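You operate a simulated robot arm through the tools that you are given. There is no shell and no other tool. Be economical: measure what you need, move in short steps, check, and stop when the job is done.

You run a simulated two-armed robot. Do the job below in one go: nothing can be reset, and whatever is moved stays where it is left.

TASK
On the right half of the bench, fold the blue cloth in half.

Only the result counts: the job must be done as asked and must still hold three seconds after the hand-in. Knocking over, shifting, dropping, spilling or breaking anything else fails it. Flat cloth is picked up by pressing the open fingertips on it (5 to 10 N) and closing them slowly along it; thin cloth reads only 2 to 8 mm in the jaws.

THE ROBOT
Two 7-joint arms with two-finger parallel grippers on one trunk, on a base that drives. Base frame: it is fixed to the floor where the robot stands at the start and does not move with it; the origin is under the middle of the robot, x ahead of it, y to its left, z up. Units: m, degrees, N and s.
The left shoulder is at the start at [0.07, 0.163, 1.12], the right one opposite. Places, roughly: right half of the bench [0.7, -0.2, 0.8]. Payload 3.43 kg a hand.
Tool frame (each hand has its own): the origin (TCP) lies between the finger pads and is the grasp point; the fingertips stand 0.034 m ahead of it; z points along the fingers, y is the line along which they close. Largest opening 0.128 m; finger width 0.024, thickness 0.012; the body of the gripper, 0.048 by 0.13 m, starts 0.096 m behind the TCP.
Orientation is that of the tool frame in the base frame, as [roll, pitch, yaw] about the fixed x, y, z axes, in that order (R = Rz(yaw) Ry(pitch) Rx(roll)). With the fingers straight down and closing along the base's y, the tool's x points along the base's -x, its y along +y and its z along -z.

THE INTERFACE
- The arms move only by the tool step_arm. It takes "left_targets", "right_targets" or both (then of equal length, played together; a hand with none holds still); each is one flat list of numbers, 7 for each row, row after row: the shift along the tool's x, y, z in m, then the turn, a rotation vector about the tool's x, y, z in degrees, then the opening, from 0 (shut) to 1 (fully open). In form: [dx, dy, dz, wx, wy, wz, jaw, dx, dy, dz, wx, wy, wz, jaw, ...]. A call has 1 to 8 rows; each row shifts and turns the commanded pose from where the row before left it, along the tool's axes as they then stand. A row lasts 0.2 s, in which the tool goes at most 0.05 m and 8.6 degrees; a call with a longer step from one row to the next is refused whole, and so is a gripper value outside its range. Where a pose cannot be reached the arm comes as near as it can. A force on the tool above 40 N (or 10 N above the force at the start of the call, whichever is more), or a blocked arm, ends the call early, and 0.2 s more pass. The fingers move at their own pace (about 0.153 m/s each) and stop on an object; they squeeze with about 35 N. The grip force told is the motor's: it shows also when the fingers shut on nothing. Time passes only in rows, and 0.2 s behind the last, so rows that do not move let the fingers close. It gives the time, the measured TCP pose, the force on the tool (base axes), the opening and the grip force at its end, in the units of the frame above (readings bear some noise).
- Cameras (640 x 400 px; columns grow to the right, rows downward): "scene" is now at [0.13, -0.017, 1.3289]; the picture's right is [-0.18, -0.98, 0.00], its down [-0.72, 0.13, -0.68] and it looks along [0.67, -0.12, -0.73] (base axes); focal length 230 px, centre (320, 200). "left" rides on the left gripper at [0.076, 0.011, -0.16] in its tool frame; the picture's right is [-0.15, 0.99, 0.00], its down [-0.88, -0.13, -0.46] and it looks along [-0.45, -0.07, 0.89] (tool axes); focal length 234 px, centre (320, 200). "right" rides on the right gripper at [0.076, -0.011, -0.16] in its tool frame; the picture's right is [0.15, 0.99, 0.00], its down [-0.88, 0.13, -0.46] and it looks along [-0.45, 0.07, 0.89] (tool axes); focal length 234 px, centre (320, 200). There is no depth. A picture from a camera that has moved, and an enlarged one, comes with that camera's place and axes in the base frame and with its lens.
- grab_frame(camera): a new picture of that camera. It takes no simulated time.
- lift_body(by): slides the trunk up (or, below 0, down) by that many m; the arms and the scene camera ride with it, the base frame stays. It gives what a move gives, with no picture.
- drive_base(legs): drives the robot by 1 to 6 legs, each [ahead, left, turn to the left] in m, m and degrees, along the robot's own axes; the way and the turn of a leg run together, so that a leg with both is an arc; at most 1.5 m and 180 degrees a leg. The arms and the cameras ride along, it lands a little off, and it stops where it bumps. It gives what a move gives.
- head_to(pan, tilt): turns the head with the scene camera to pan (to the left, within 86 degrees either way) and tilt (down, from -29 to 69), counted from straight ahead of the robot. It gives what a move gives.
- close_up(camera, box): a new picture of the part [left, top, right, bottom] of that camera's present view, enlarged. It takes no simulated time.
- sign_off(): hands the job in; it is judged then, once.

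Go step by step. Nothing tells you exact positions but the pictures and the camera data: compare them with the known pose of the tool, close in by small moves and look again before you grip or let go. The budget is 120 turns and 108 pictures, counting those below and the enlarged ones. Unless the task says otherwise, let go and move clear before handing in, and close with one line.

The tools are called after ">>>" as a command line: name --argument value ..., lists and objects as JSON in quotes. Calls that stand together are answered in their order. step_arm: Moves the arms, as the interface text tells. Its arguments: {"type":"object","properties":{"left_targets":{"type":"array","items":{"type":"number"}},"right_targets":{"type":"array","items":{"type":"number"}}},"required":[]} The other tools are called the same way: lift_body (by) slides the trunk up or down; drive_base (legs) drives the base; head_to (pan, tilt) turns the head that bears the scene camera; grab_frame (camera) takes a picture; close_up (camera, box) takes an enlarged picture of a part of a camera's view; sign_off () hands the job in.

At the start:

```text
time: 0.0
left_tool_pos: [0.6875, 0.2198, 1.0485]
left_ee_rot: [-180.0, -0.1, -180.0]
left_contact_force: [0.3, -0.3, -0.6]
left_grip_width: 0.1278
left_gripper_force: 0.1
right_tool_pos: [0.46, -0.245, 1.0428]
right_ee_rot: [-180.0, 0.0, -179.9]
right_contact_force: [0.5, -0.2, 0.3]
right_grip_width: 0.1281
right_gripper_force: 0.0
trunk travel left (down, up): [-0.6, 0.34]
robot x, y, heading: [0.002, 0.0013, 0.4]
head pan, tilt: [-10.1, 47.0]
```

scene: 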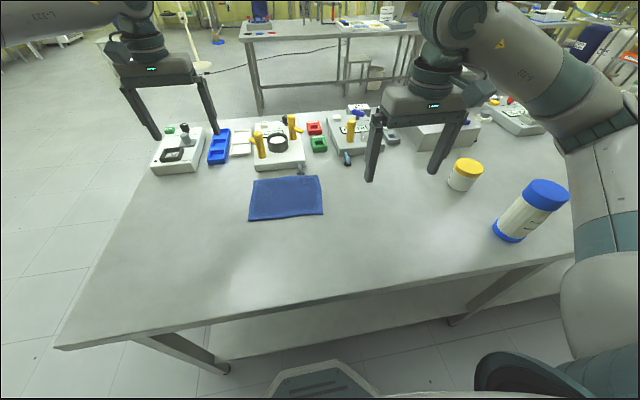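
right: 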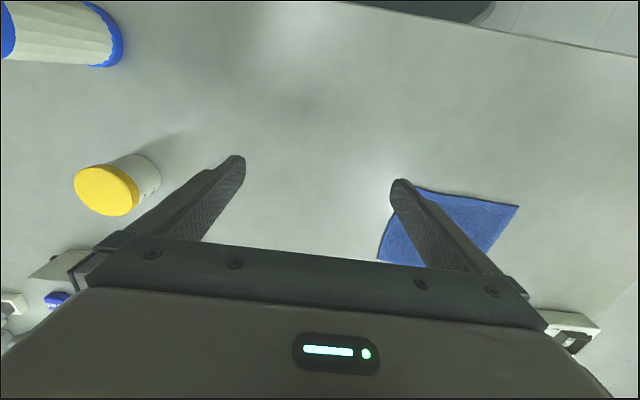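
left: 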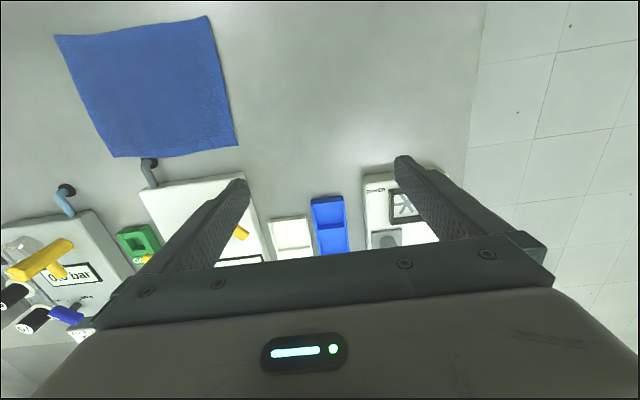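

The blue cloth lies at roughly x 0.56–0.75, y -0.11–0.11, with fixtures just beyond its far edge. I'll look closer and check the rest of the bench.

>>> close_up --camera "scene" --box '[220, 100, 380, 230]'

>>> head_to --pan -30 --tilt 40

>>> grab_frame --camera "scene"

```text
3.08 times, centred on (300, 165) of scene
camera zoom: at [0.13, -0.017, 1.3289], right [-0.18, -0.98, 0.0], down [-0.72, 0.13, -0.68], along [0.67, -0.12, -0.73], focal length 709 px, centre (382, 308)
```

zoom: 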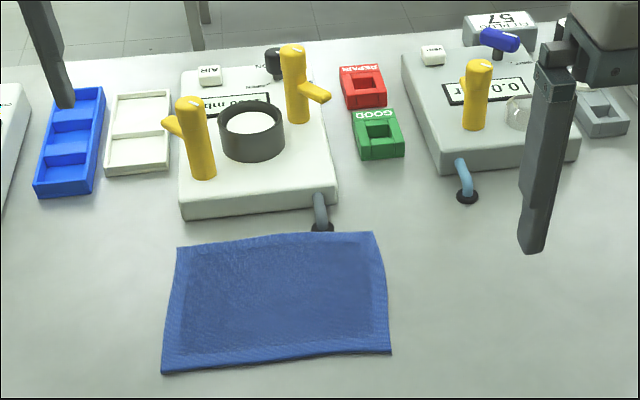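

```text
time: 0.8
left_tool_pos: [0.6871, 0.2197, 1.0481]
left_ee_rot: [-180.0, 0.0, 179.9]
left_contact_force: [0.1, -0.7, 0.4]
left_grip_width: 0.1279
left_gripper_force: 0.1
right_tool_pos: [0.4613, -0.244, 1.0426]
right_ee_rot: [180.0, 0.0, -180.0]
right_contact_force: [0.6, 0.9, 0.4]
right_grip_width: 0.1279
right_gripper_force: 0.0
trunk travel left (down, up): [-0.6, 0.34]
robot x, y, heading: [-0.0029, 0.0036, -0.0]
head pan, tilt: [-30.0, 40.0]
```

```text
103 pictures are left
camera scene: at [0.1253, -0.0454, 1.339], right [-0.5, -0.87, 0.0], down [-0.56, 0.32, -0.77], along [0.66, -0.38, -0.64], focal length 230 px, centre (320, 200)
```

scene: 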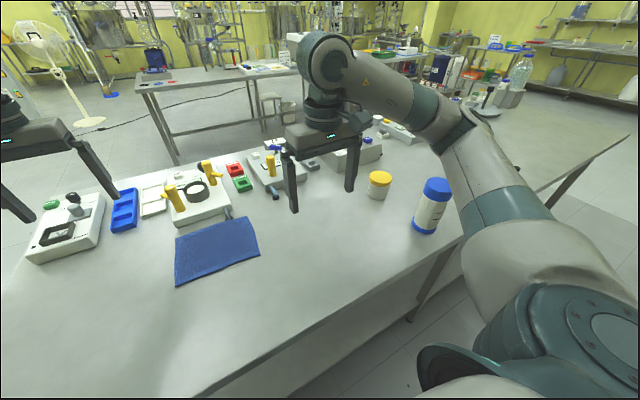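

The cloth is clear except for a small pipe foot near its far edge at about (0.75, -0.06). I'll fold the front edge onto the far edge, so both hands now hover over the front corners.

>>> step_arm --left_targets '[0.019, -0.0256, 0.0197, 0, 0, 0, 0.32, 0.019, -0.0256, 0.0197, 0, 0, 0, 0.32, 0.019, -0.0256, 0.0197, 0, 0, 0, 0.32, 0.019, -0.0256, 0.0197, 0, 0, 0, 0.32, 0.019, -0.0256, 0.0197, 0, 0, 0, 0.32]' --right_targets '[-0.0226, 0.033, 0.0186, 0, 0, 0, 0.32, -0.0226, 0.033, 0.0186, 0, 0, 0, 0.32, -0.0226, 0.033, 0.0186, 0, 0, 0, 0.32, -0.0226, 0.033, 0.0186, 0, 0, 0, 0.32, -0.0226, 0.033, 0.0186, 0, 0, 0, 0.32]'

>>> head_to --pan 0 --tilt 52

>>> grab_frame --camera "scene"

>>> grab_frame --camera "left"

>>> grab_frame --camera "right"

```text
time: 2.0
left_tool_pos: [0.5932, 0.0909, 0.949]
left_ee_rot: [180.0, -0.1, -179.9]
left_contact_force: [-0.9, 0.7, -0.2]
left_grip_width: 0.0413
left_gripper_force: 0.1
right_tool_pos: [0.5754, -0.0753, 0.9479]
right_ee_rot: [-180.0, -0.1, 180.0]
right_contact_force: [0.6, 0.0, 0.4]
right_grip_width: 0.0413
right_gripper_force: 0.0
trunk travel left (down, up): [-0.6, 0.34]
robot x, y, heading: [0.0046, -0.0014, -0.1]
head pan, tilt: [-30.0, 40.0]
```

```text
time: 3.0
left_tool_pos: [0.5935, 0.091, 0.9501]
left_ee_rot: [180.0, 0.0, 180.0]
left_contact_force: [0.3, -0.3, 0.6]
left_grip_width: 0.041
left_gripper_force: 0.1
right_tool_pos: [0.5746, -0.0762, 0.9478]
right_ee_rot: [-179.9, 0.0, -180.0]
right_contact_force: [-0.7, -0.2, 0.0]
right_grip_width: 0.0411
right_gripper_force: 0.1
trunk travel left (down, up): [-0.6, 0.34]
robot x, y, heading: [0.0003, 0.0015, 0.1]
head pan, tilt: [0.0, 52.0]
```

```text
102 pictures are left
camera scene: at [0.127, -0.003, 1.3222], right [0.0, -1.0, 0.0], down [-0.79, 0.0, -0.62], along [0.62, 0.0, -0.79], focal length 230 px, centre (320, 200)
```

scene: 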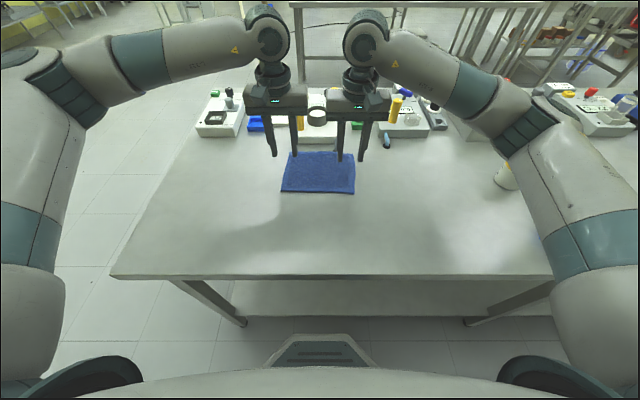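

```text
101 pictures are left
camera left: at [0.5158, 0.1019, 1.1099], right [0.15, 0.99, 0.0], down [0.88, -0.13, 0.46], along [0.45, -0.07, -0.89], focal length 234 px, centre (320, 200)
```

left: 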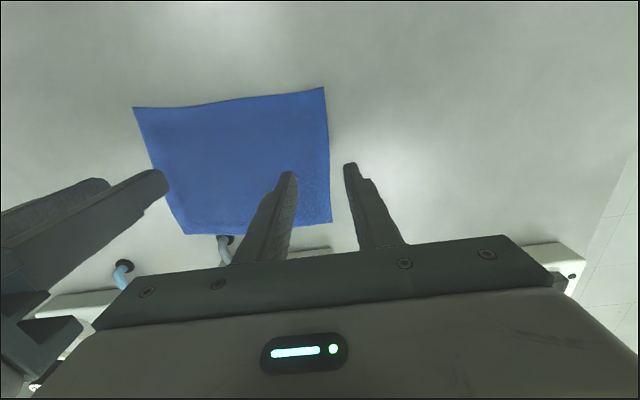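

```text
100 pictures are left
camera right: at [0.4984, -0.087, 1.1084], right [-0.15, 0.99, 0.0], down [0.88, 0.13, 0.46], along [0.45, 0.07, -0.89], focal length 234 px, centre (320, 200)
```

right: 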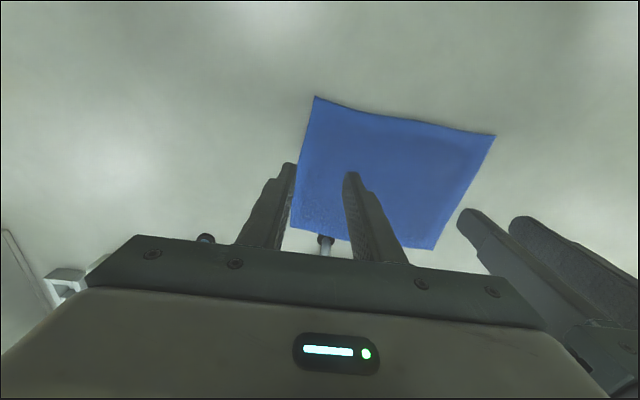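

Cross-checking the views puts the cloth at about z 0.853, with corners at A(0.523, 0.103), B(0.514, -0.090), A'(0.684, 0.091) and B'(0.670, -0.108). I'll yaw both hands 45° in parallel so their bodies clear each other, then hover low over the front corners.

>>> step_arm --left_targets '[0, 0, 0, 0, 0, -7.5, 0.2, 0, 0, 0, 0, 0, -7.5, 0.2, 0, 0, 0, 0, 0, -7.5, 0.2, 0, 0, 0, 0, 0, -7.5, 0.2, 0, 0, 0, 0, 0, -7.5, 0.2, 0, 0, 0, 0, 0, -7.5, 0.2, 0.0218, 0.0132, 0.018, 0, 0, 0, 0.2, 0.0217, 0.0133, 0.017, 0, 0, 0, 0.2]' --right_targets '[0, 0, 0, 0, 0, -7.5, 0.2, 0, 0, 0, 0, 0, -7.5, 0.2, 0, 0, 0, 0, 0, -7.5, 0.2, 0, 0, 0, 0, 0, -7.5, 0.2, 0, 0, 0, 0, 0, -7.5, 0.2, 0, 0, 0, 0, 0, -7.5, 0.2, 0.0112, 0.0154, 0.017, 0, 0, 0, 0.2, 0.0111, 0.0154, 0.017, 0, 0, 0, 0.2]'

>>> grab_frame --camera "left"

>>> grab_frame --camera "right"

>>> close_up --camera "scene" --box '[240, 80, 400, 220]'

```text
time: 4.8
left_tool_pos: [0.5423, 0.0792, 0.9157]
left_ee_rot: [180.0, 0.1, -135.0]
left_contact_force: [-0.1, -0.5, 0.0]
left_grip_width: 0.0258
left_gripper_force: 0.0
right_tool_pos: [0.5346, -0.0732, 0.9151]
right_ee_rot: [-180.0, 0.0, -135.0]
right_contact_force: [0.1, 0.3, -1.3]
right_grip_width: 0.0254
right_gripper_force: 0.0
trunk travel left (down, up): [-0.6, 0.34]
robot x, y, heading: [-0.0005, 0.0001, -0.1]
head pan, tilt: [0.0, 52.0]
```

```text
99 pictures are left
camera left: at [0.4803, 0.0327, 1.0747], right [-0.6, 0.8, 0.0], down [0.71, 0.53, 0.46], along [0.37, 0.27, -0.89], focal length 234 px, centre (320, 200)
```

left: 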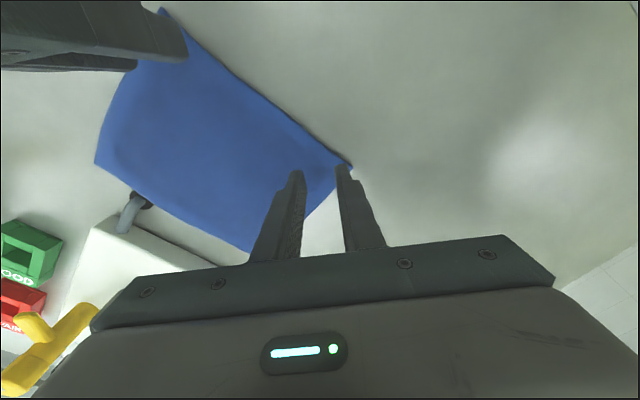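

```text
98 pictures are left
camera right: at [0.489, -0.1332, 1.0747], right [-0.8, 0.6, 0.0], down [0.53, 0.72, 0.46], along [0.27, 0.37, -0.89], focal length 234 px, centre (320, 200)
```

right: 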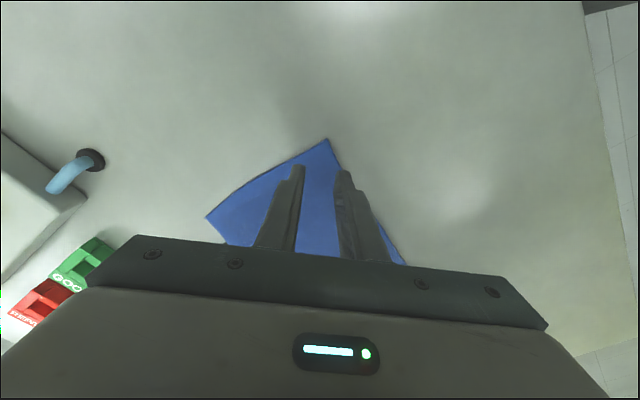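

```text
2.86 times, centred on (320, 150) of scene
camera zoom: at [0.1266, -0.0031, 1.3223], right [0.0, -1.0, 0.0], down [-0.79, 0.0, -0.62], along [0.62, 0.0, -0.79], focal length 659 px, centre (320, 343)
```

zoom: 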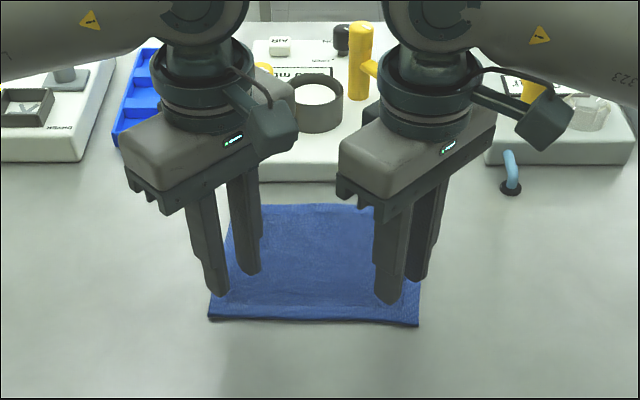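

Both open fingertip pairs are over the cloth just inside the front corners. I'll descend slowly to touch it.

>>> step_arm --left_targets '[0, 0, 0.006, 0, 0, 0, 0.2, 0, 0, 0.006, 0, 0, 0, 0.2, 0, 0, 0.005, 0, 0, 0, 0.2, 0, 0, 0.004, 0, 0, 0, 0.2, 0, 0, 0.003, 0, 0, 0, 0.2]' --right_targets '[0, 0, 0.006, 0, 0, 0, 0.2, 0, 0, 0.006, 0, 0, 0, 0.2, 0, 0, 0.005, 0, 0, 0, 0.2, 0, 0, 0.004, 0, 0, 0, 0.2, 0, 0, 0.003, 0, 0, 0, 0.2]'

>>> close_up --camera "left" --box '[240, 120, 400, 220]'

```text
time: 6.0
left_tool_pos: [0.5438, 0.0786, 0.8893]
left_ee_rot: [-180.0, 0.0, -135.0]
left_contact_force: [-0.4, -0.3, 0.7]
left_grip_width: 0.0256
left_gripper_force: 0.1
right_tool_pos: [0.5363, -0.073, 0.8901]
right_ee_rot: [179.9, -0.1, -135.0]
right_contact_force: [-0.3, -0.5, -1.0]
right_grip_width: 0.0257
right_gripper_force: 0.0
trunk travel left (down, up): [-0.6, 0.34]
robot x, y, heading: [-0.0006, 0.0031, -0.0]
head pan, tilt: [0.0, 52.0]
```

```text
4.00 times, centred on (320, 170) of left
camera zoom: at [0.481, 0.0332, 1.0499], right [-0.6, 0.8, 0.0], down [0.71, 0.53, 0.46], along [0.37, 0.27, -0.89], focal length 937 px, centre (320, 320)
```

zoom: 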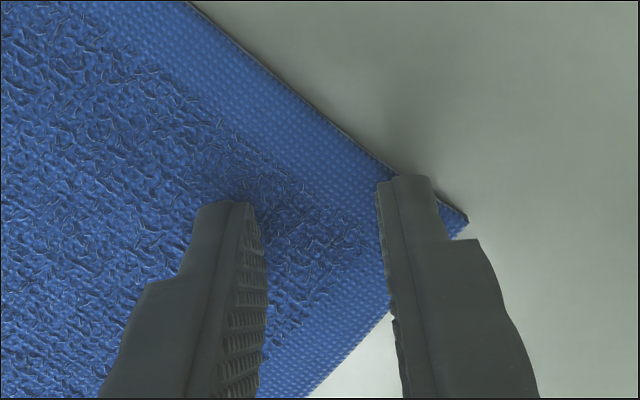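

The fingers are well placed on the corner, with no contact force yet. I'll go on down in millimetre steps.

>>> step_arm --left_targets '[0, 0, 0.001, 0, 0, 0, 0.2, 0, 0, 0.001, 0, 0, 0, 0.2, 0, 0, 0.001, 0, 0, 0, 0.2]' --right_targets '[0, 0, 0.001, 0, 0, 0, 0.2, 0, 0, 0.001, 0, 0, 0, 0.2, 0, 0, 0.001, 0, 0, 0, 0.2]'

```text
time: 6.8
left_tool_pos: [0.5429, 0.0782, 0.8881]
left_ee_rot: [-180.0, 0.0, -135.0]
left_contact_force: [0.2, 0.2, 2.7]
left_grip_width: 0.0252
left_gripper_force: 0.1
right_tool_pos: [0.5358, -0.0738, 0.8897]
right_ee_rot: [180.0, 0.0, -134.9]
right_contact_force: [0.4, -0.5, 2.2]
right_grip_width: 0.0255
right_gripper_force: 0.1
trunk travel left (down, up): [-0.6, 0.34]
robot x, y, heading: [0.0015, 0.0028, 0.1]
head pan, tilt: [0.0, 52.0]
```

>>> step_arm --left_targets '[0, 0, 0.001, 0, 0, 0, 0.2, 0, 0, 0.001, 0, 0, 0, 0.2, 0, 0, 0.001, 0, 0, 0, 0.2]' --right_targets '[0, 0, 0.001, 0, 0, 0, 0.2, 0, 0, 0.001, 0, 0, 0, 0.2, 0, 0, 0.001, 0, 0, 0, 0.2]'

```text
time: 7.6
left_tool_pos: [0.5421, 0.0784, 0.887]
left_ee_rot: [-179.9, 0.0, -135.0]
left_contact_force: [1.9, 1.3, 10.8]
left_grip_width: 0.0256
left_gripper_force: 0.1
right_tool_pos: [0.5362, -0.0734, 0.8865]
right_ee_rot: [-179.8, 0.1, -134.9]
right_contact_force: [1.9, -2.4, 14.8]
right_grip_width: 0.0256
right_gripper_force: 0.1
trunk travel left (down, up): [-0.6, 0.34]
robot x, y, heading: [-0.0022, 0.0001, 0.1]
head pan, tilt: [0.0, 52.0]
```

Contact is made and a little strong. I'll ease off slightly and close slowly.

>>> step_arm --left_targets '[0, 0, -0.0007, 0, 0, 0, 0.2, 0, 0, 0, 0, 0, 0, 0.17, 0, 0, 0, 0, 0, 0, 0.14, 0, 0, 0, 0, 0, 0, 0.11, 0, 0, 0, 0, 0, 0, 0.08, 0, 0, 0, 0, 0, 0, 0.05, 0, 0, 0, 0, 0, 0, 0.02, 0, 0, 0, 0, 0, 0, 0]' --right_targets '[0, 0, -0.0016, 0, 0, 0, 0.2, 0, 0, 0, 0, 0, 0, 0.17, 0, 0, 0, 0, 0, 0, 0.14, 0, 0, 0, 0, 0, 0, 0.11, 0, 0, 0, 0, 0, 0, 0.08, 0, 0, 0, 0, 0, 0, 0.05, 0, 0, 0, 0, 0, 0, 0.02, 0, 0, 0, 0, 0, 0, 0]'

>>> close_up --camera "left" --box '[240, 120, 400, 220]'

>>> close_up --camera "right" --box '[240, 120, 400, 220]'

```text
time: 9.4
left_tool_pos: [0.5418, 0.0786, 0.8877]
left_ee_rot: [-179.8, 0.1, -135.0]
left_contact_force: [-0.4, -0.9, 13.2]
left_grip_width: 0.0
left_gripper_force: 33.2
right_tool_pos: [0.5344, -0.0714, 0.8872]
right_ee_rot: [-180.0, 0.0, -135.0]
right_contact_force: [-0.2, 1.2, 6.4]
right_grip_width: 0.0
right_gripper_force: 33.0
trunk travel left (down, up): [-0.6, 0.34]
robot x, y, heading: [0.0023, 0.0033, -0.3]
head pan, tilt: [0.0, 52.0]
```

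```text
4.00 times, centred on (320, 170) of left
camera zoom: at [0.479, 0.0332, 1.0466], right [-0.6, 0.8, 0.0], down [0.71, 0.53, 0.46], along [0.37, 0.27, -0.89], focal length 937 px, centre (320, 320)
```

zoom: 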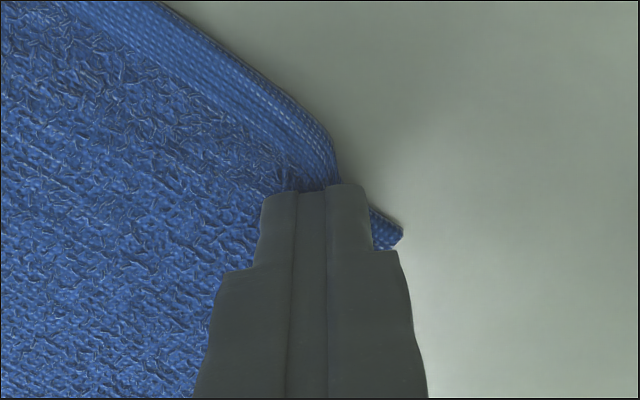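

```text
4.00 times, centred on (320, 170) of right
camera zoom: at [0.4886, -0.1325, 1.0473], right [-0.8, 0.6, 0.0], down [0.53, 0.71, 0.46], along [0.27, 0.37, -0.89], focal length 937 px, centre (320, 320)
```

zoom: 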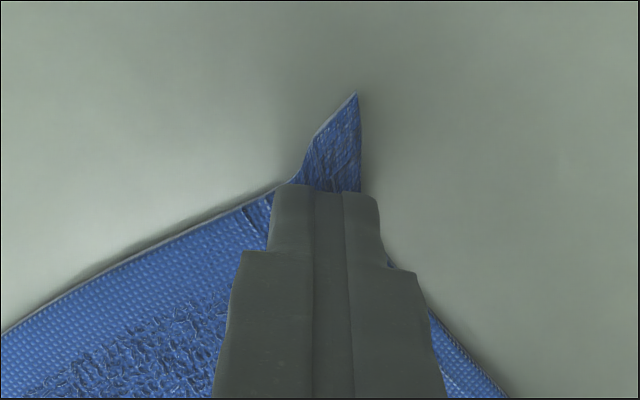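

The cloth is visibly gathered in both jaws, but the width reads 0. I'll lift 2 cm to see whether it holds.

>>> step_arm --left_targets '[0, 0, -0.005, 0, 0, 0, 0, 0, 0, -0.008, 0, 0, 0, 0, 0, 0, -0.012, 0, 0, 0, 0]' --right_targets '[0, 0, -0.005, 0, 0, 0, 0, 0, 0, -0.008, 0, 0, 0, 0, 0, 0, -0.012, 0, 0, 0, 0]'

>>> close_up --camera "scene" --box '[240, 80, 400, 220]'

>>> close_up --camera "left" --box '[240, 120, 400, 220]'

>>> close_up --camera "right" --box '[240, 120, 400, 220]'

```text
time: 10.2
left_tool_pos: [0.5432, 0.0785, 0.9109]
left_ee_rot: [179.9, 0.0, -135.0]
left_contact_force: [0.5, -0.1, -0.6]
left_grip_width: 0.0002
left_gripper_force: 32.6
right_tool_pos: [0.5384, -0.0714, 0.9121]
right_ee_rot: [-180.0, -0.1, -135.0]
right_contact_force: [-0.6, -0.2, 0.7]
right_grip_width: 0.0002
right_gripper_force: 32.5
trunk travel left (down, up): [-0.6, 0.34]
robot x, y, heading: [0.002, -0.0023, -0.0]
head pan, tilt: [0.0, 52.0]
```

```text
2.86 times, centred on (320, 150) of scene
camera zoom: at [0.1267, -0.003, 1.3221], right [0.0, -1.0, 0.0], down [-0.79, 0.0, -0.62], along [0.62, 0.0, -0.79], focal length 659 px, centre (320, 343)
```

zoom: 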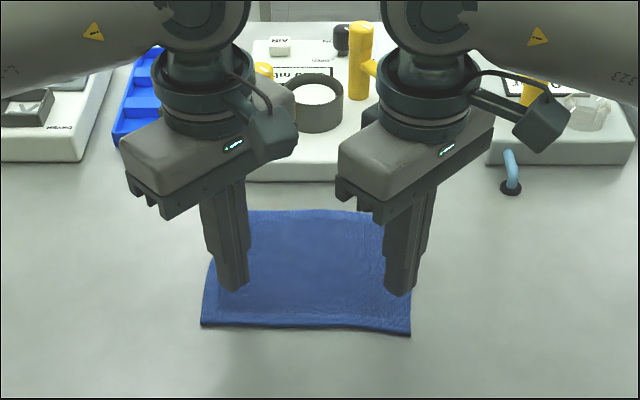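

```text
4.00 times, centred on (320, 170) of left
camera zoom: at [0.4802, 0.033, 1.0704], right [-0.6, 0.8, 0.0], down [0.72, 0.53, 0.46], along [0.37, 0.27, -0.89], focal length 937 px, centre (320, 320)
```

zoom: 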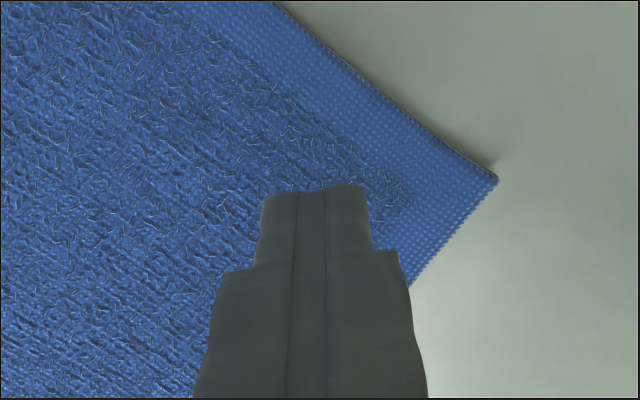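

```text
4.00 times, centred on (320, 170) of right
camera zoom: at [0.491, -0.1327, 1.0714], right [-0.8, 0.6, 0.0], down [0.53, 0.71, 0.45], along [0.27, 0.37, -0.89], focal length 937 px, centre (320, 320)
```

zoom: 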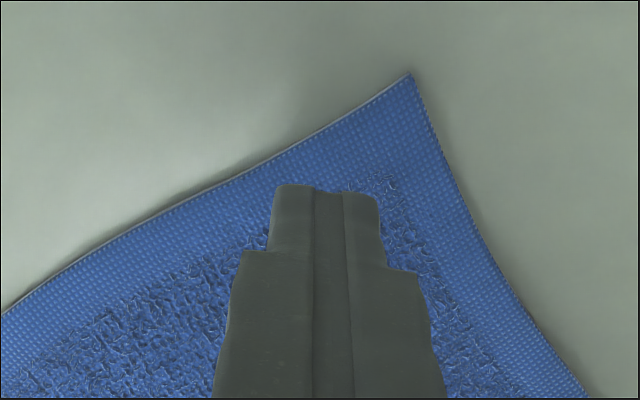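

Both corners slipped out, so the gather was too small. I'll retry with a wider opening, so that a taller wrinkle forms, and set the right hand further in.

>>> step_arm --left_targets '[0, 0, 0, 0, 0, 0, 0.36, 0, 0, 0, 0, 0, 0, 0.36, 0, 0, 0.012, 0, 0, 0, 0.36, 0, 0, 0.008, 0, 0, 0, 0.36, 0, 0, 0.003, 0, 0, 0, 0.36, 0, 0, 0.001, 0, 0, 0, 0.36]' --right_targets '[-0.003, 0.008, 0, 0, 0, 0, 0.36, -0.003, 0.0079, 0, 0, 0, 0, 0.36, 0, 0, 0.012, 0, 0, 0, 0.36, 0, 0, 0.008, 0, 0, 0, 0.36, 0, 0, 0.003, 0, 0, 0, 0.36, 0, 0, 0.002, 0, 0, 0, 0.36]'

>>> close_up --camera "left" --box '[240, 120, 400, 220]'

>>> close_up --camera "right" --box '[240, 120, 400, 220]'

```text
time: 11.6
left_tool_pos: [0.5437, 0.079, 0.8884]
left_ee_rot: [-179.9, -0.1, -135.0]
left_contact_force: [0.5, 0.2, 5.6]
left_grip_width: 0.0461
left_gripper_force: 0.0
right_tool_pos: [0.5295, -0.0579, 0.8876]
right_ee_rot: [180.0, 0.1, -135.0]
right_contact_force: [0.7, -0.9, 6.8]
right_grip_width: 0.0461
right_gripper_force: 0.1
trunk travel left (down, up): [-0.6, 0.34]
robot x, y, heading: [0.0009, -0.0033, 0.1]
head pan, tilt: [0.0, 52.0]
```

```text
4.00 times, centred on (320, 170) of left
camera zoom: at [0.4804, 0.0331, 1.0471], right [-0.6, 0.8, 0.0], down [0.71, 0.53, 0.46], along [0.37, 0.27, -0.89], focal length 937 px, centre (320, 320)
```

zoom: 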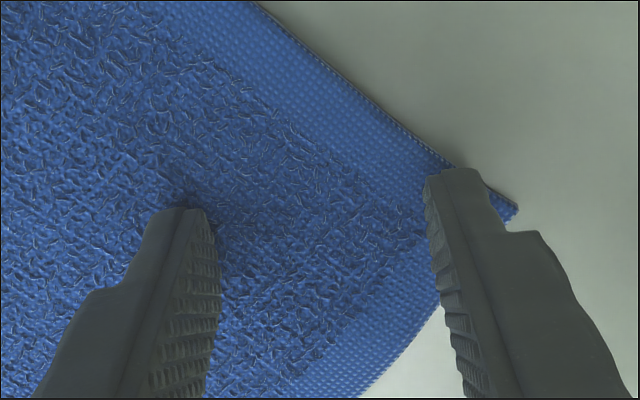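

```text
4.00 times, centred on (320, 170) of right
camera zoom: at [0.4828, -0.1176, 1.047], right [-0.8, 0.6, 0.0], down [0.53, 0.71, 0.46], along [0.27, 0.37, -0.89], focal length 937 px, centre (320, 320)
```

zoom: 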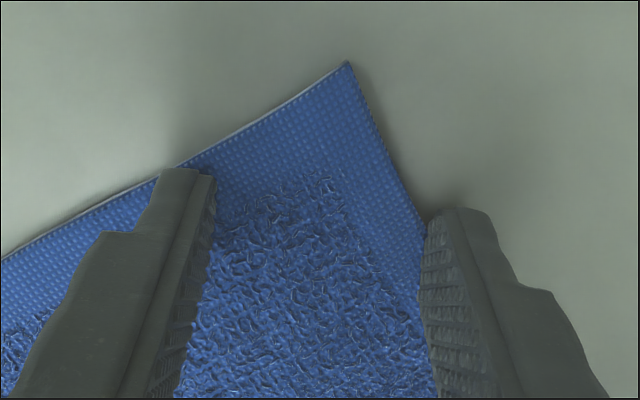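

The left is good, but the right hand's outer finger is just off the front edge. I'll lift it, shift it inward 13 mm and press again.

>>> step_arm --right_targets '[0, 0, -0.008, 0, 0, 0, 0.36, -0.007, 0, 0, 0, 0, 0, 0.36, -0.006, 0, 0, 0, 0, 0, 0.36, 0, 0, 0.006, 0, 0, 0, 0.36, 0, 0, 0.002, 0, 0, 0, 0.36, 0, 0, 0.0005, 0, 0, 0, 0.36]'

>>> close_up --camera "right" --box '[240, 120, 400, 220]'

```text
time: 13.0
left_tool_pos: [0.5426, 0.0792, 0.8871]
left_ee_rot: [-180.0, 0.1, -134.9]
left_contact_force: [1.4, -1.3, 7.0]
left_grip_width: 0.0462
left_gripper_force: 0.3
right_tool_pos: [0.5378, -0.0487, 0.8867]
right_ee_rot: [-180.0, 0.2, -135.0]
right_contact_force: [2.1, 0.1, 11.2]
right_grip_width: 0.046
right_gripper_force: 0.1
trunk travel left (down, up): [-0.6, 0.34]
robot x, y, heading: [-0.0028, 0.0014, -0.4]
head pan, tilt: [0.0, 52.0]
```

```text
4.00 times, centred on (320, 170) of right
camera zoom: at [0.4925, -0.1095, 1.0468], right [-0.8, 0.6, 0.0], down [0.53, 0.71, 0.46], along [0.27, 0.37, -0.89], focal length 937 px, centre (320, 320)
```

zoom: 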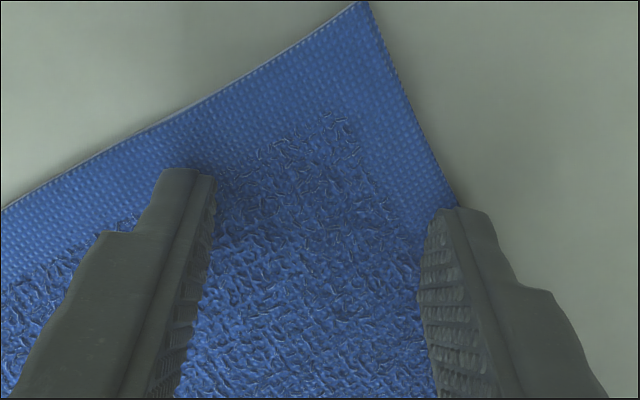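

Both fingers now stand on the cloth at each hand, so I'll close slowly at about 0.8 cm/s while they press.

>>> step_arm --left_targets '[0, 0, 0.0003, 0, 0, 0, 0.34, 0, 0, 0, 0, 0, 0, 0.32, 0, 0, 0, 0, 0, 0, 0.3, 0, 0, 0, 0, 0, 0, 0.28, 0, 0, 0, 0, 0, 0, 0.26, 0, 0, 0, 0, 0, 0, 0.24, 0, 0, 0, 0, 0, 0, 0.22, 0, 0, 0, 0, 0, 0, 0.2]' --right_targets '[0, 0, 0, 0, 0, 0, 0.34, 0, 0, 0, 0, 0, 0, 0.32, 0, 0, 0, 0, 0, 0, 0.3, 0, 0, 0, 0, 0, 0, 0.28, 0, 0, 0, 0, 0, 0, 0.26, 0, 0, 0, 0, 0, 0, 0.24, 0, 0, 0, 0, 0, 0, 0.22, 0, 0, 0, 0, 0, 0, 0.2]'

>>> close_up --camera "left" --box '[240, 120, 400, 220]'

>>> close_up --camera "right" --box '[240, 120, 400, 220]'

```text
time: 14.8
left_tool_pos: [0.542, 0.0787, 0.8878]
left_ee_rot: [-179.9, 0.1, -135.0]
left_contact_force: [0.4, -0.3, 9.7]
left_grip_width: 0.0252
left_gripper_force: 0.0
right_tool_pos: [0.5392, -0.0481, 0.8873]
right_ee_rot: [-179.9, 0.1, -135.0]
right_contact_force: [-1.2, 1.5, 15.2]
right_grip_width: 0.0242
right_gripper_force: 0.2
trunk travel left (down, up): [-0.6, 0.34]
robot x, y, heading: [0.0026, -0.0004, -0.1]
head pan, tilt: [0.0, 52.0]
```

```text
4.00 times, centred on (320, 170) of left
camera zoom: at [0.4787, 0.0334, 1.0466], right [-0.6, 0.8, 0.0], down [0.71, 0.53, 0.46], along [0.37, 0.27, -0.89], focal length 937 px, centre (320, 320)
```

zoom: 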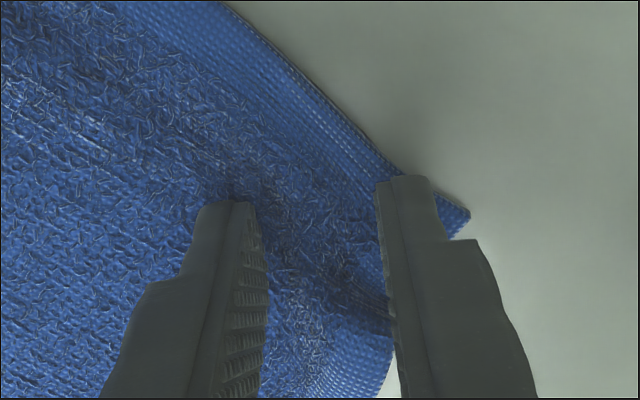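

```text
4.00 times, centred on (320, 170) of right
camera zoom: at [0.4915, -0.1093, 1.0467], right [-0.8, 0.6, 0.0], down [0.53, 0.71, 0.46], along [0.27, 0.37, -0.89], focal length 937 px, centre (320, 320)
```

zoom: 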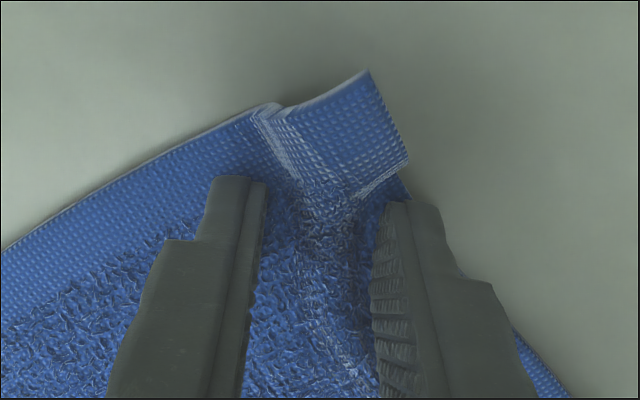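

Wrinkles are rising between the fingers, especially on the right. I'll keep closing.

>>> step_arm --left_targets '[0, 0, 0, 0, 0, 0, 0.175, 0, 0, 0, 0, 0, 0, 0.15, 0, 0, 0, 0, 0, 0, 0.125, 0, 0, 0, 0, 0, 0, 0.1, 0, 0, 0, 0, 0, 0, 0.075, 0, 0, 0, 0, 0, 0, 0.05, 0, 0, 0, 0, 0, 0, 0.025, 0, 0, 0, 0, 0, 0, 0]' --right_targets '[0, 0, -0.0004, 0, 0, 0, 0.175, 0, 0, 0, 0, 0, 0, 0.15, 0, 0, 0, 0, 0, 0, 0.125, 0, 0, 0, 0, 0, 0, 0.1, 0, 0, 0, 0, 0, 0, 0.075, 0, 0, 0, 0, 0, 0, 0.05, 0, 0, 0, 0, 0, 0, 0.025, 0, 0, 0, 0, 0, 0, 0]'

>>> close_up --camera "left" --box '[240, 120, 400, 220]'

>>> close_up --camera "right" --box '[240, 120, 400, 220]'

```text
time: 16.6
left_tool_pos: [0.5421, 0.0793, 0.8873]
left_ee_rot: [-179.9, 0.0, -135.0]
left_contact_force: [0.5, -8.0, 10.5]
left_grip_width: 0.0044
left_gripper_force: 34.6
right_tool_pos: [0.5374, -0.0487, 0.8872]
right_ee_rot: [179.9, 0.1, -135.0]
right_contact_force: [0.4, 7.5, 11.9]
right_grip_width: 0.0043
right_gripper_force: 35.4
trunk travel left (down, up): [-0.6, 0.34]
robot x, y, heading: [0.0023, -0.0003, -0.0]
head pan, tilt: [0.0, 52.0]
```

```text
4.00 times, centred on (320, 170) of left
camera zoom: at [0.4789, 0.0332, 1.0466], right [-0.6, 0.8, 0.0], down [0.71, 0.53, 0.46], along [0.37, 0.27, -0.89], focal length 937 px, centre (320, 320)
```

zoom: 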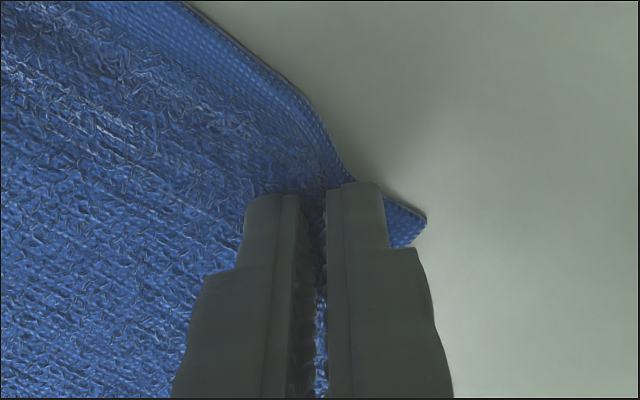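

```text
4.00 times, centred on (320, 170) of right
camera zoom: at [0.4915, -0.1092, 1.0468], right [-0.8, 0.6, 0.0], down [0.53, 0.71, 0.46], along [0.27, 0.37, -0.89], focal length 937 px, centre (320, 320)
```

zoom: 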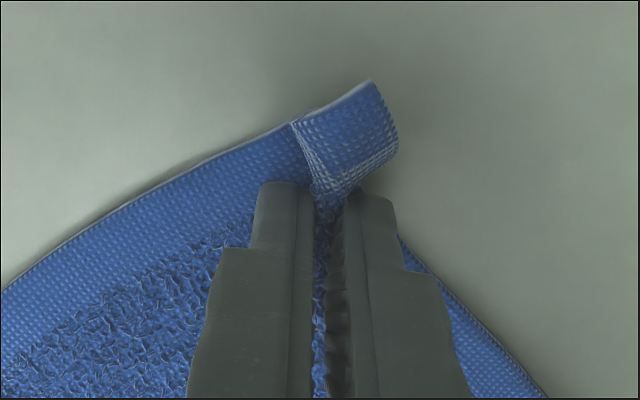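

Both jaws now read about 4.4 mm, so the cloth is gripped. I'll lift gently and check.

>>> step_arm --left_targets '[0, 0, -0.006, 0, 0, 0, 0, 0, 0, -0.012, 0, 0, 0, 0, 0, 0, -0.017, 0, 0, 0, 0, 0, 0, -0.015, 0, 0, 0, 0]' --right_targets '[0, 0, -0.006, 0, 0, 0, 0, 0, 0, -0.012, 0, 0, 0, 0, 0, 0, -0.017, 0, 0, 0, 0, 0, 0, -0.015, 0, 0, 0, 0]'

>>> close_up --camera "scene" --box '[240, 80, 400, 220]'

>>> grab_frame --camera "left"

>>> grab_frame --camera "right"

```text
time: 17.6
left_tool_pos: [0.5436, 0.0793, 0.9372]
left_ee_rot: [-179.9, -0.1, -135.0]
left_contact_force: [-0.5, -4.3, 0.0]
left_grip_width: 0.0042
left_gripper_force: 35.4
right_tool_pos: [0.5382, -0.0473, 0.9368]
right_ee_rot: [180.0, 0.0, -135.0]
right_contact_force: [-0.1, 4.1, -0.7]
right_grip_width: 0.0043
right_gripper_force: 34.5
trunk travel left (down, up): [-0.6, 0.34]
robot x, y, heading: [0.0007, -0.0011, 0.3]
head pan, tilt: [0.0, 52.0]
```

```text
2.86 times, centred on (320, 150) of scene
camera zoom: at [0.1262, -0.003, 1.3222], right [0.0, -1.0, 0.0], down [-0.79, 0.0, -0.62], along [0.62, 0.0, -0.79], focal length 659 px, centre (320, 343)
```

zoom: 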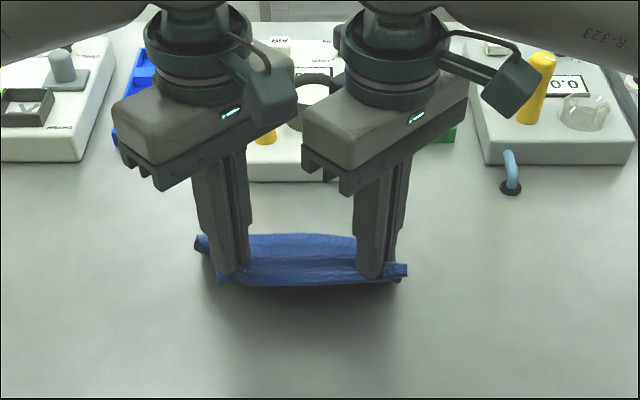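

```text
82 pictures are left
camera left: at [0.4808, 0.0326, 1.0957], right [-0.6, 0.8, 0.0], down [0.71, 0.53, 0.46], along [0.37, 0.27, -0.89], focal length 234 px, centre (320, 200)
```

left: 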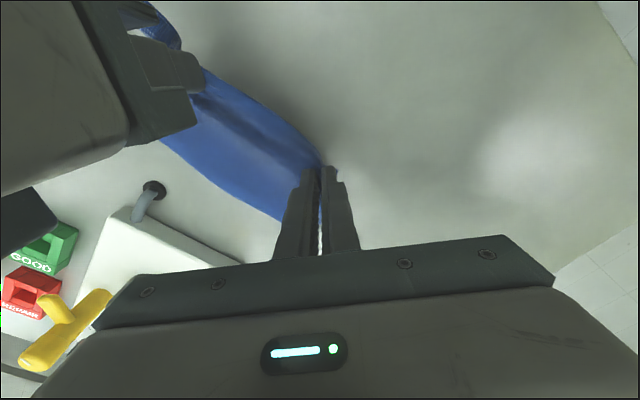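

```text
81 pictures are left
camera right: at [0.4922, -0.1085, 1.0959], right [-0.8, 0.6, 0.0], down [0.53, 0.71, 0.46], along [0.27, 0.37, -0.89], focal length 234 px, centre (320, 200)
```

right: 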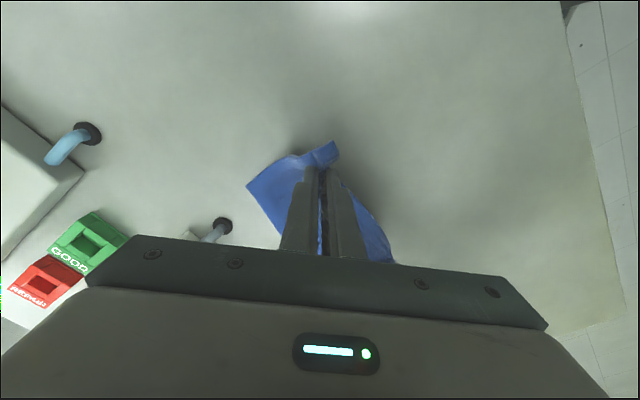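

The cloth is held well at both hands. I'll tilt both hands so the fingertips point forward, which makes the front flap flip over instead of tucking under, and then look.

>>> step_arm --left_targets '[0, 0, 0, 5.66, -5.66, 0, 0, 0, 0, 0, 5.66, -5.66, 0, 0, 0, 0, 0, 5.66, -5.66, 0, 0, 0, 0, 0, 5.66, -5.66, 0, 0, 0, 0, 0, 5.66, -5.66, 0, 0, 0, 0, 0, 5.66, -5.66, 0, 0]' --right_targets '[0, 0, 0, 5.66, -5.66, 0, 0, 0, 0, 0, 5.66, -5.66, 0, 0, 0, 0, 0, 5.66, -5.66, 0, 0, 0, 0, 0, 5.66, -5.66, 0, 0, 0, 0, 0, 5.66, -5.66, 0, 0, 0, 0, 0, 5.66, -5.66, 0, 0]'

>>> close_up --camera "scene" --box '[220, 60, 420, 220]'

>>> grab_frame --camera "left"

>>> grab_frame --camera "right"

```text
time: 19.0
left_tool_pos: [0.5427, 0.0797, 0.9356]
left_ee_rot: [-141.5, 31.7, -123.7]
left_contact_force: [0.5, -5.1, 0.4]
left_grip_width: 0.0041
left_gripper_force: 34.8
right_tool_pos: [0.5375, -0.0471, 0.9373]
right_ee_rot: [-141.7, 31.8, -123.7]
right_contact_force: [0.5, 5.4, -0.5]
right_grip_width: 0.0044
right_gripper_force: 35.3
trunk travel left (down, up): [-0.6, 0.34]
robot x, y, heading: [-0.0018, 0.0016, 0.1]
head pan, tilt: [0.0, 52.0]
```

```text
2.50 times, centred on (320, 140) of scene
camera zoom: at [0.1266, -0.0028, 1.3223], right [0.0, -1.0, 0.0], down [-0.79, 0.0, -0.62], along [0.62, 0.0, -0.79], focal length 576 px, centre (320, 350)
```

zoom: 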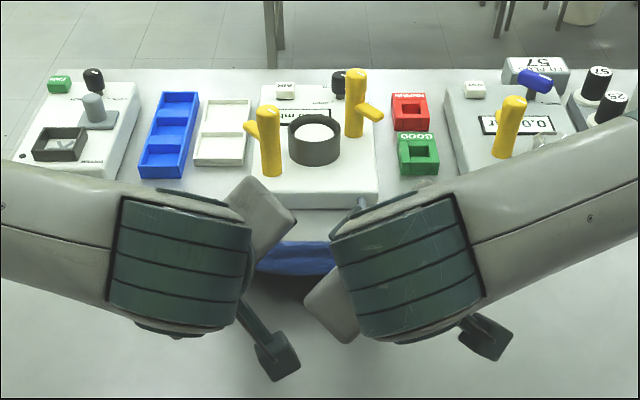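

```text
79 pictures are left
camera left: at [0.3821, 0.0336, 0.9972], right [-0.4, 0.8, -0.45], down [0.14, 0.53, 0.84], along [0.91, 0.27, -0.32], focal length 234 px, centre (320, 200)
```

left: 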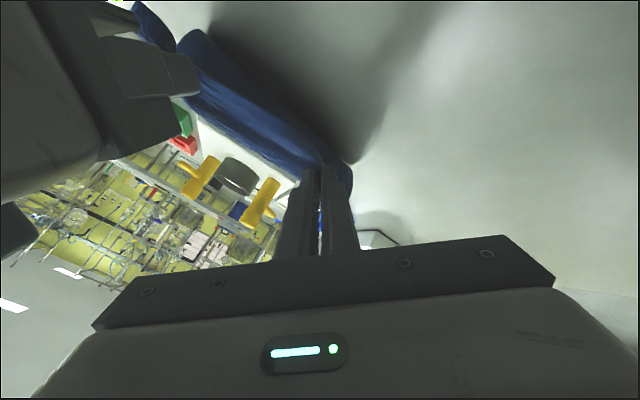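

```text
78 pictures are left
camera right: at [0.3889, -0.1084, 1.0099], right [-0.54, 0.6, -0.6], down [0.01, 0.71, 0.7], along [0.84, 0.37, -0.39], focal length 234 px, centre (320, 200)
```

right: 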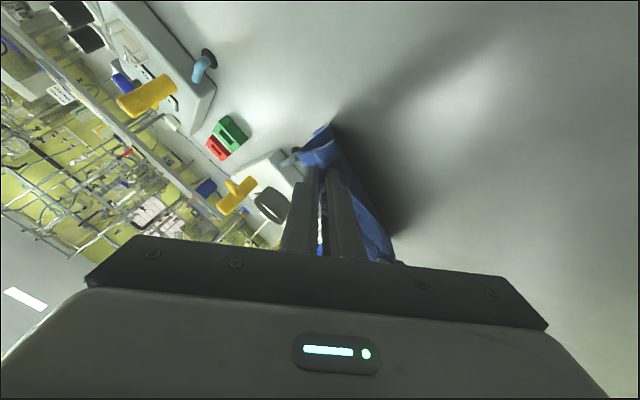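

The hands are tilted as wanted, but the view is partly blocked. I'll zoom in on the visible part of the cloth before moving it over.

>>> close_up --camera "scene" --box '[280, 130, 360, 180]'

>>> close_up --camera "left" --box '[120, 0, 400, 180]'

>>> close_up --camera "right" --box '[200, 80, 440, 260]'

```text
8.00 times, centred on (320, 155) of scene
camera zoom: at [0.1266, -0.0028, 1.3223], right [0.0, -1.0, 0.0], down [-0.79, 0.0, -0.62], along [0.62, 0.0, -0.79], focal length 1844 px, centre (320, 560)
```

zoom: 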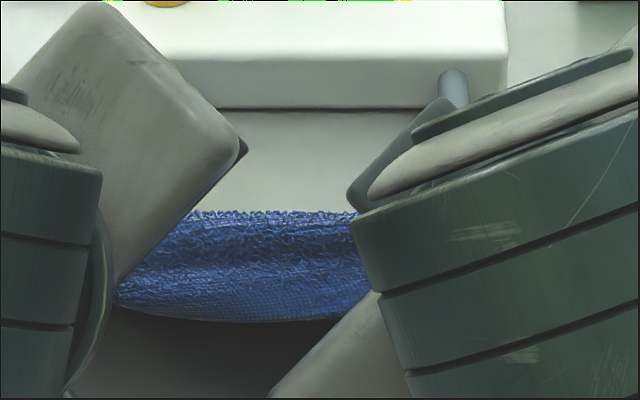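

```text
2.22 times, centred on (260, 90) of left
camera zoom: at [0.3821, 0.0336, 0.9972], right [-0.4, 0.8, -0.45], down [0.14, 0.53, 0.84], along [0.91, 0.27, -0.32], focal length 520 px, centre (453, 444)
```

zoom: 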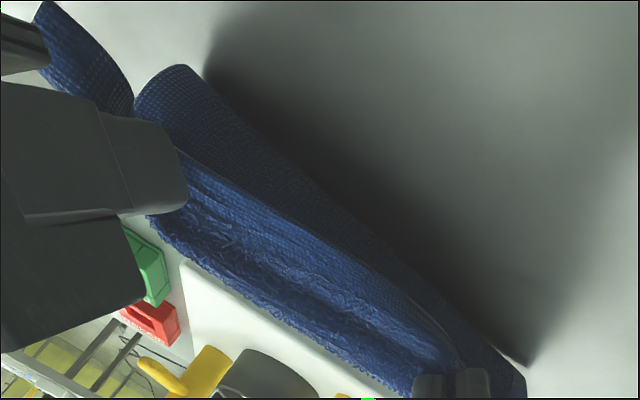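

```text
2.22 times, centred on (320, 170) of right
camera zoom: at [0.3889, -0.1084, 1.0099], right [-0.54, 0.6, -0.6], down [0.01, 0.71, 0.7], along [0.84, 0.37, -0.39], focal length 520 px, centre (320, 267)
```

zoom: 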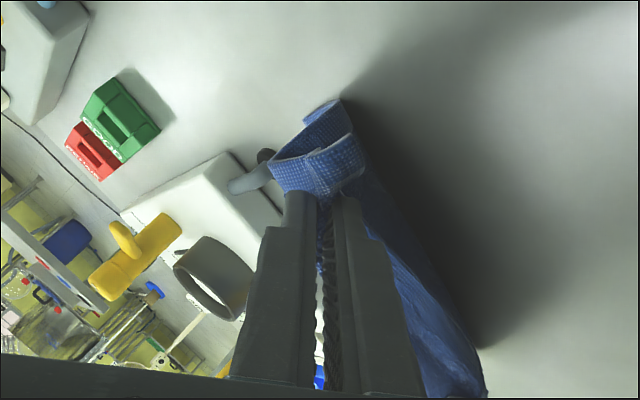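

The far part of the cloth is trailing under towards the robot, with the underside coming up. That suits the opposite fold, with the undersides together and the front laid on top, and it keeps the hands vertical. I'll untilt and raise so the cloth hangs freely.

>>> step_arm --left_targets '[0, 0, 0, -5.66, 5.66, 0, 0, 0, 0, 0, -5.66, 5.66, 0, 0, 0, 0, 0, -5.66, 5.66, 0, 0, 0, 0, 0, -5.66, 5.66, 0, 0, 0, 0, 0, -5.66, 5.66, 0, 0, 0, 0, 0, -5.66, 5.66, 0, 0, 0, 0, -0.04, 0, 0, 0, 0, 0, 0, -0.04, 0, 0, 0, 0]' --right_targets '[0, 0, 0, -5.66, 5.66, 0, 0, 0, 0, 0, -5.66, 5.66, 0, 0, 0, 0, 0, -5.66, 5.66, 0, 0, 0, 0, 0, -5.66, 5.66, 0, 0, 0, 0, 0, -5.66, 5.66, 0, 0, 0, 0, 0, -5.66, 5.66, 0, 0, 0, 0, -0.04, 0, 0, 0, 0, 0, 0, -0.04, 0, 0, 0, 0]'

>>> close_up --camera "scene" --box '[220, 60, 420, 220]'

>>> grab_frame --camera "left"

>>> grab_frame --camera "right"

```text
time: 20.8
left_tool_pos: [0.5411, 0.0796, 1.0169]
left_ee_rot: [179.9, -0.1, -135.0]
left_contact_force: [0.1, -6.6, 0.2]
left_grip_width: 0.004
left_gripper_force: 34.9
right_tool_pos: [0.5381, -0.0489, 1.0187]
right_ee_rot: [180.0, -0.1, -135.0]
right_contact_force: [0.1, 6.0, -0.5]
right_grip_width: 0.0042
right_gripper_force: 35.2
trunk travel left (down, up): [-0.6, 0.34]
robot x, y, heading: [0.0007, 0.0044, 0.1]
head pan, tilt: [0.0, 52.0]
```

```text
2.50 times, centred on (320, 140) of scene
camera zoom: at [0.1263, -0.0031, 1.3221], right [0.0, -1.0, 0.0], down [-0.79, 0.0, -0.62], along [0.62, 0.0, -0.79], focal length 576 px, centre (320, 350)
```

zoom: 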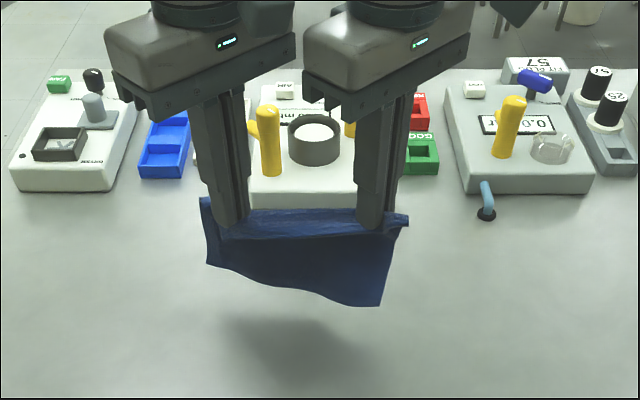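

```text
73 pictures are left
camera left: at [0.4799, 0.0338, 1.1761], right [-0.6, 0.8, 0.0], down [0.72, 0.53, 0.45], along [0.37, 0.27, -0.89], focal length 234 px, centre (320, 200)
```

left: 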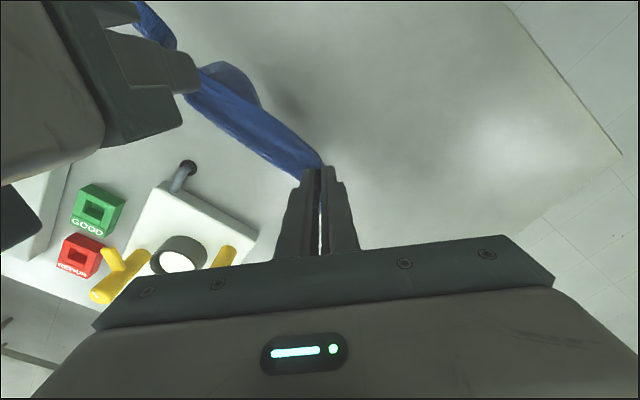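

```text
72 pictures are left
camera right: at [0.4928, -0.1097, 1.1781], right [-0.8, 0.6, 0.0], down [0.53, 0.71, 0.46], along [0.27, 0.37, -0.89], focal length 234 px, centre (320, 200)
```

right: 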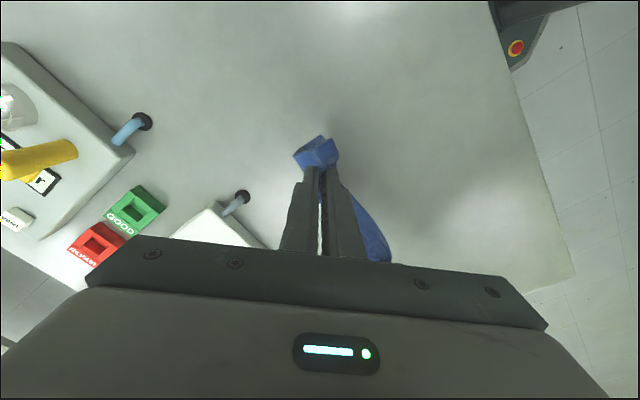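

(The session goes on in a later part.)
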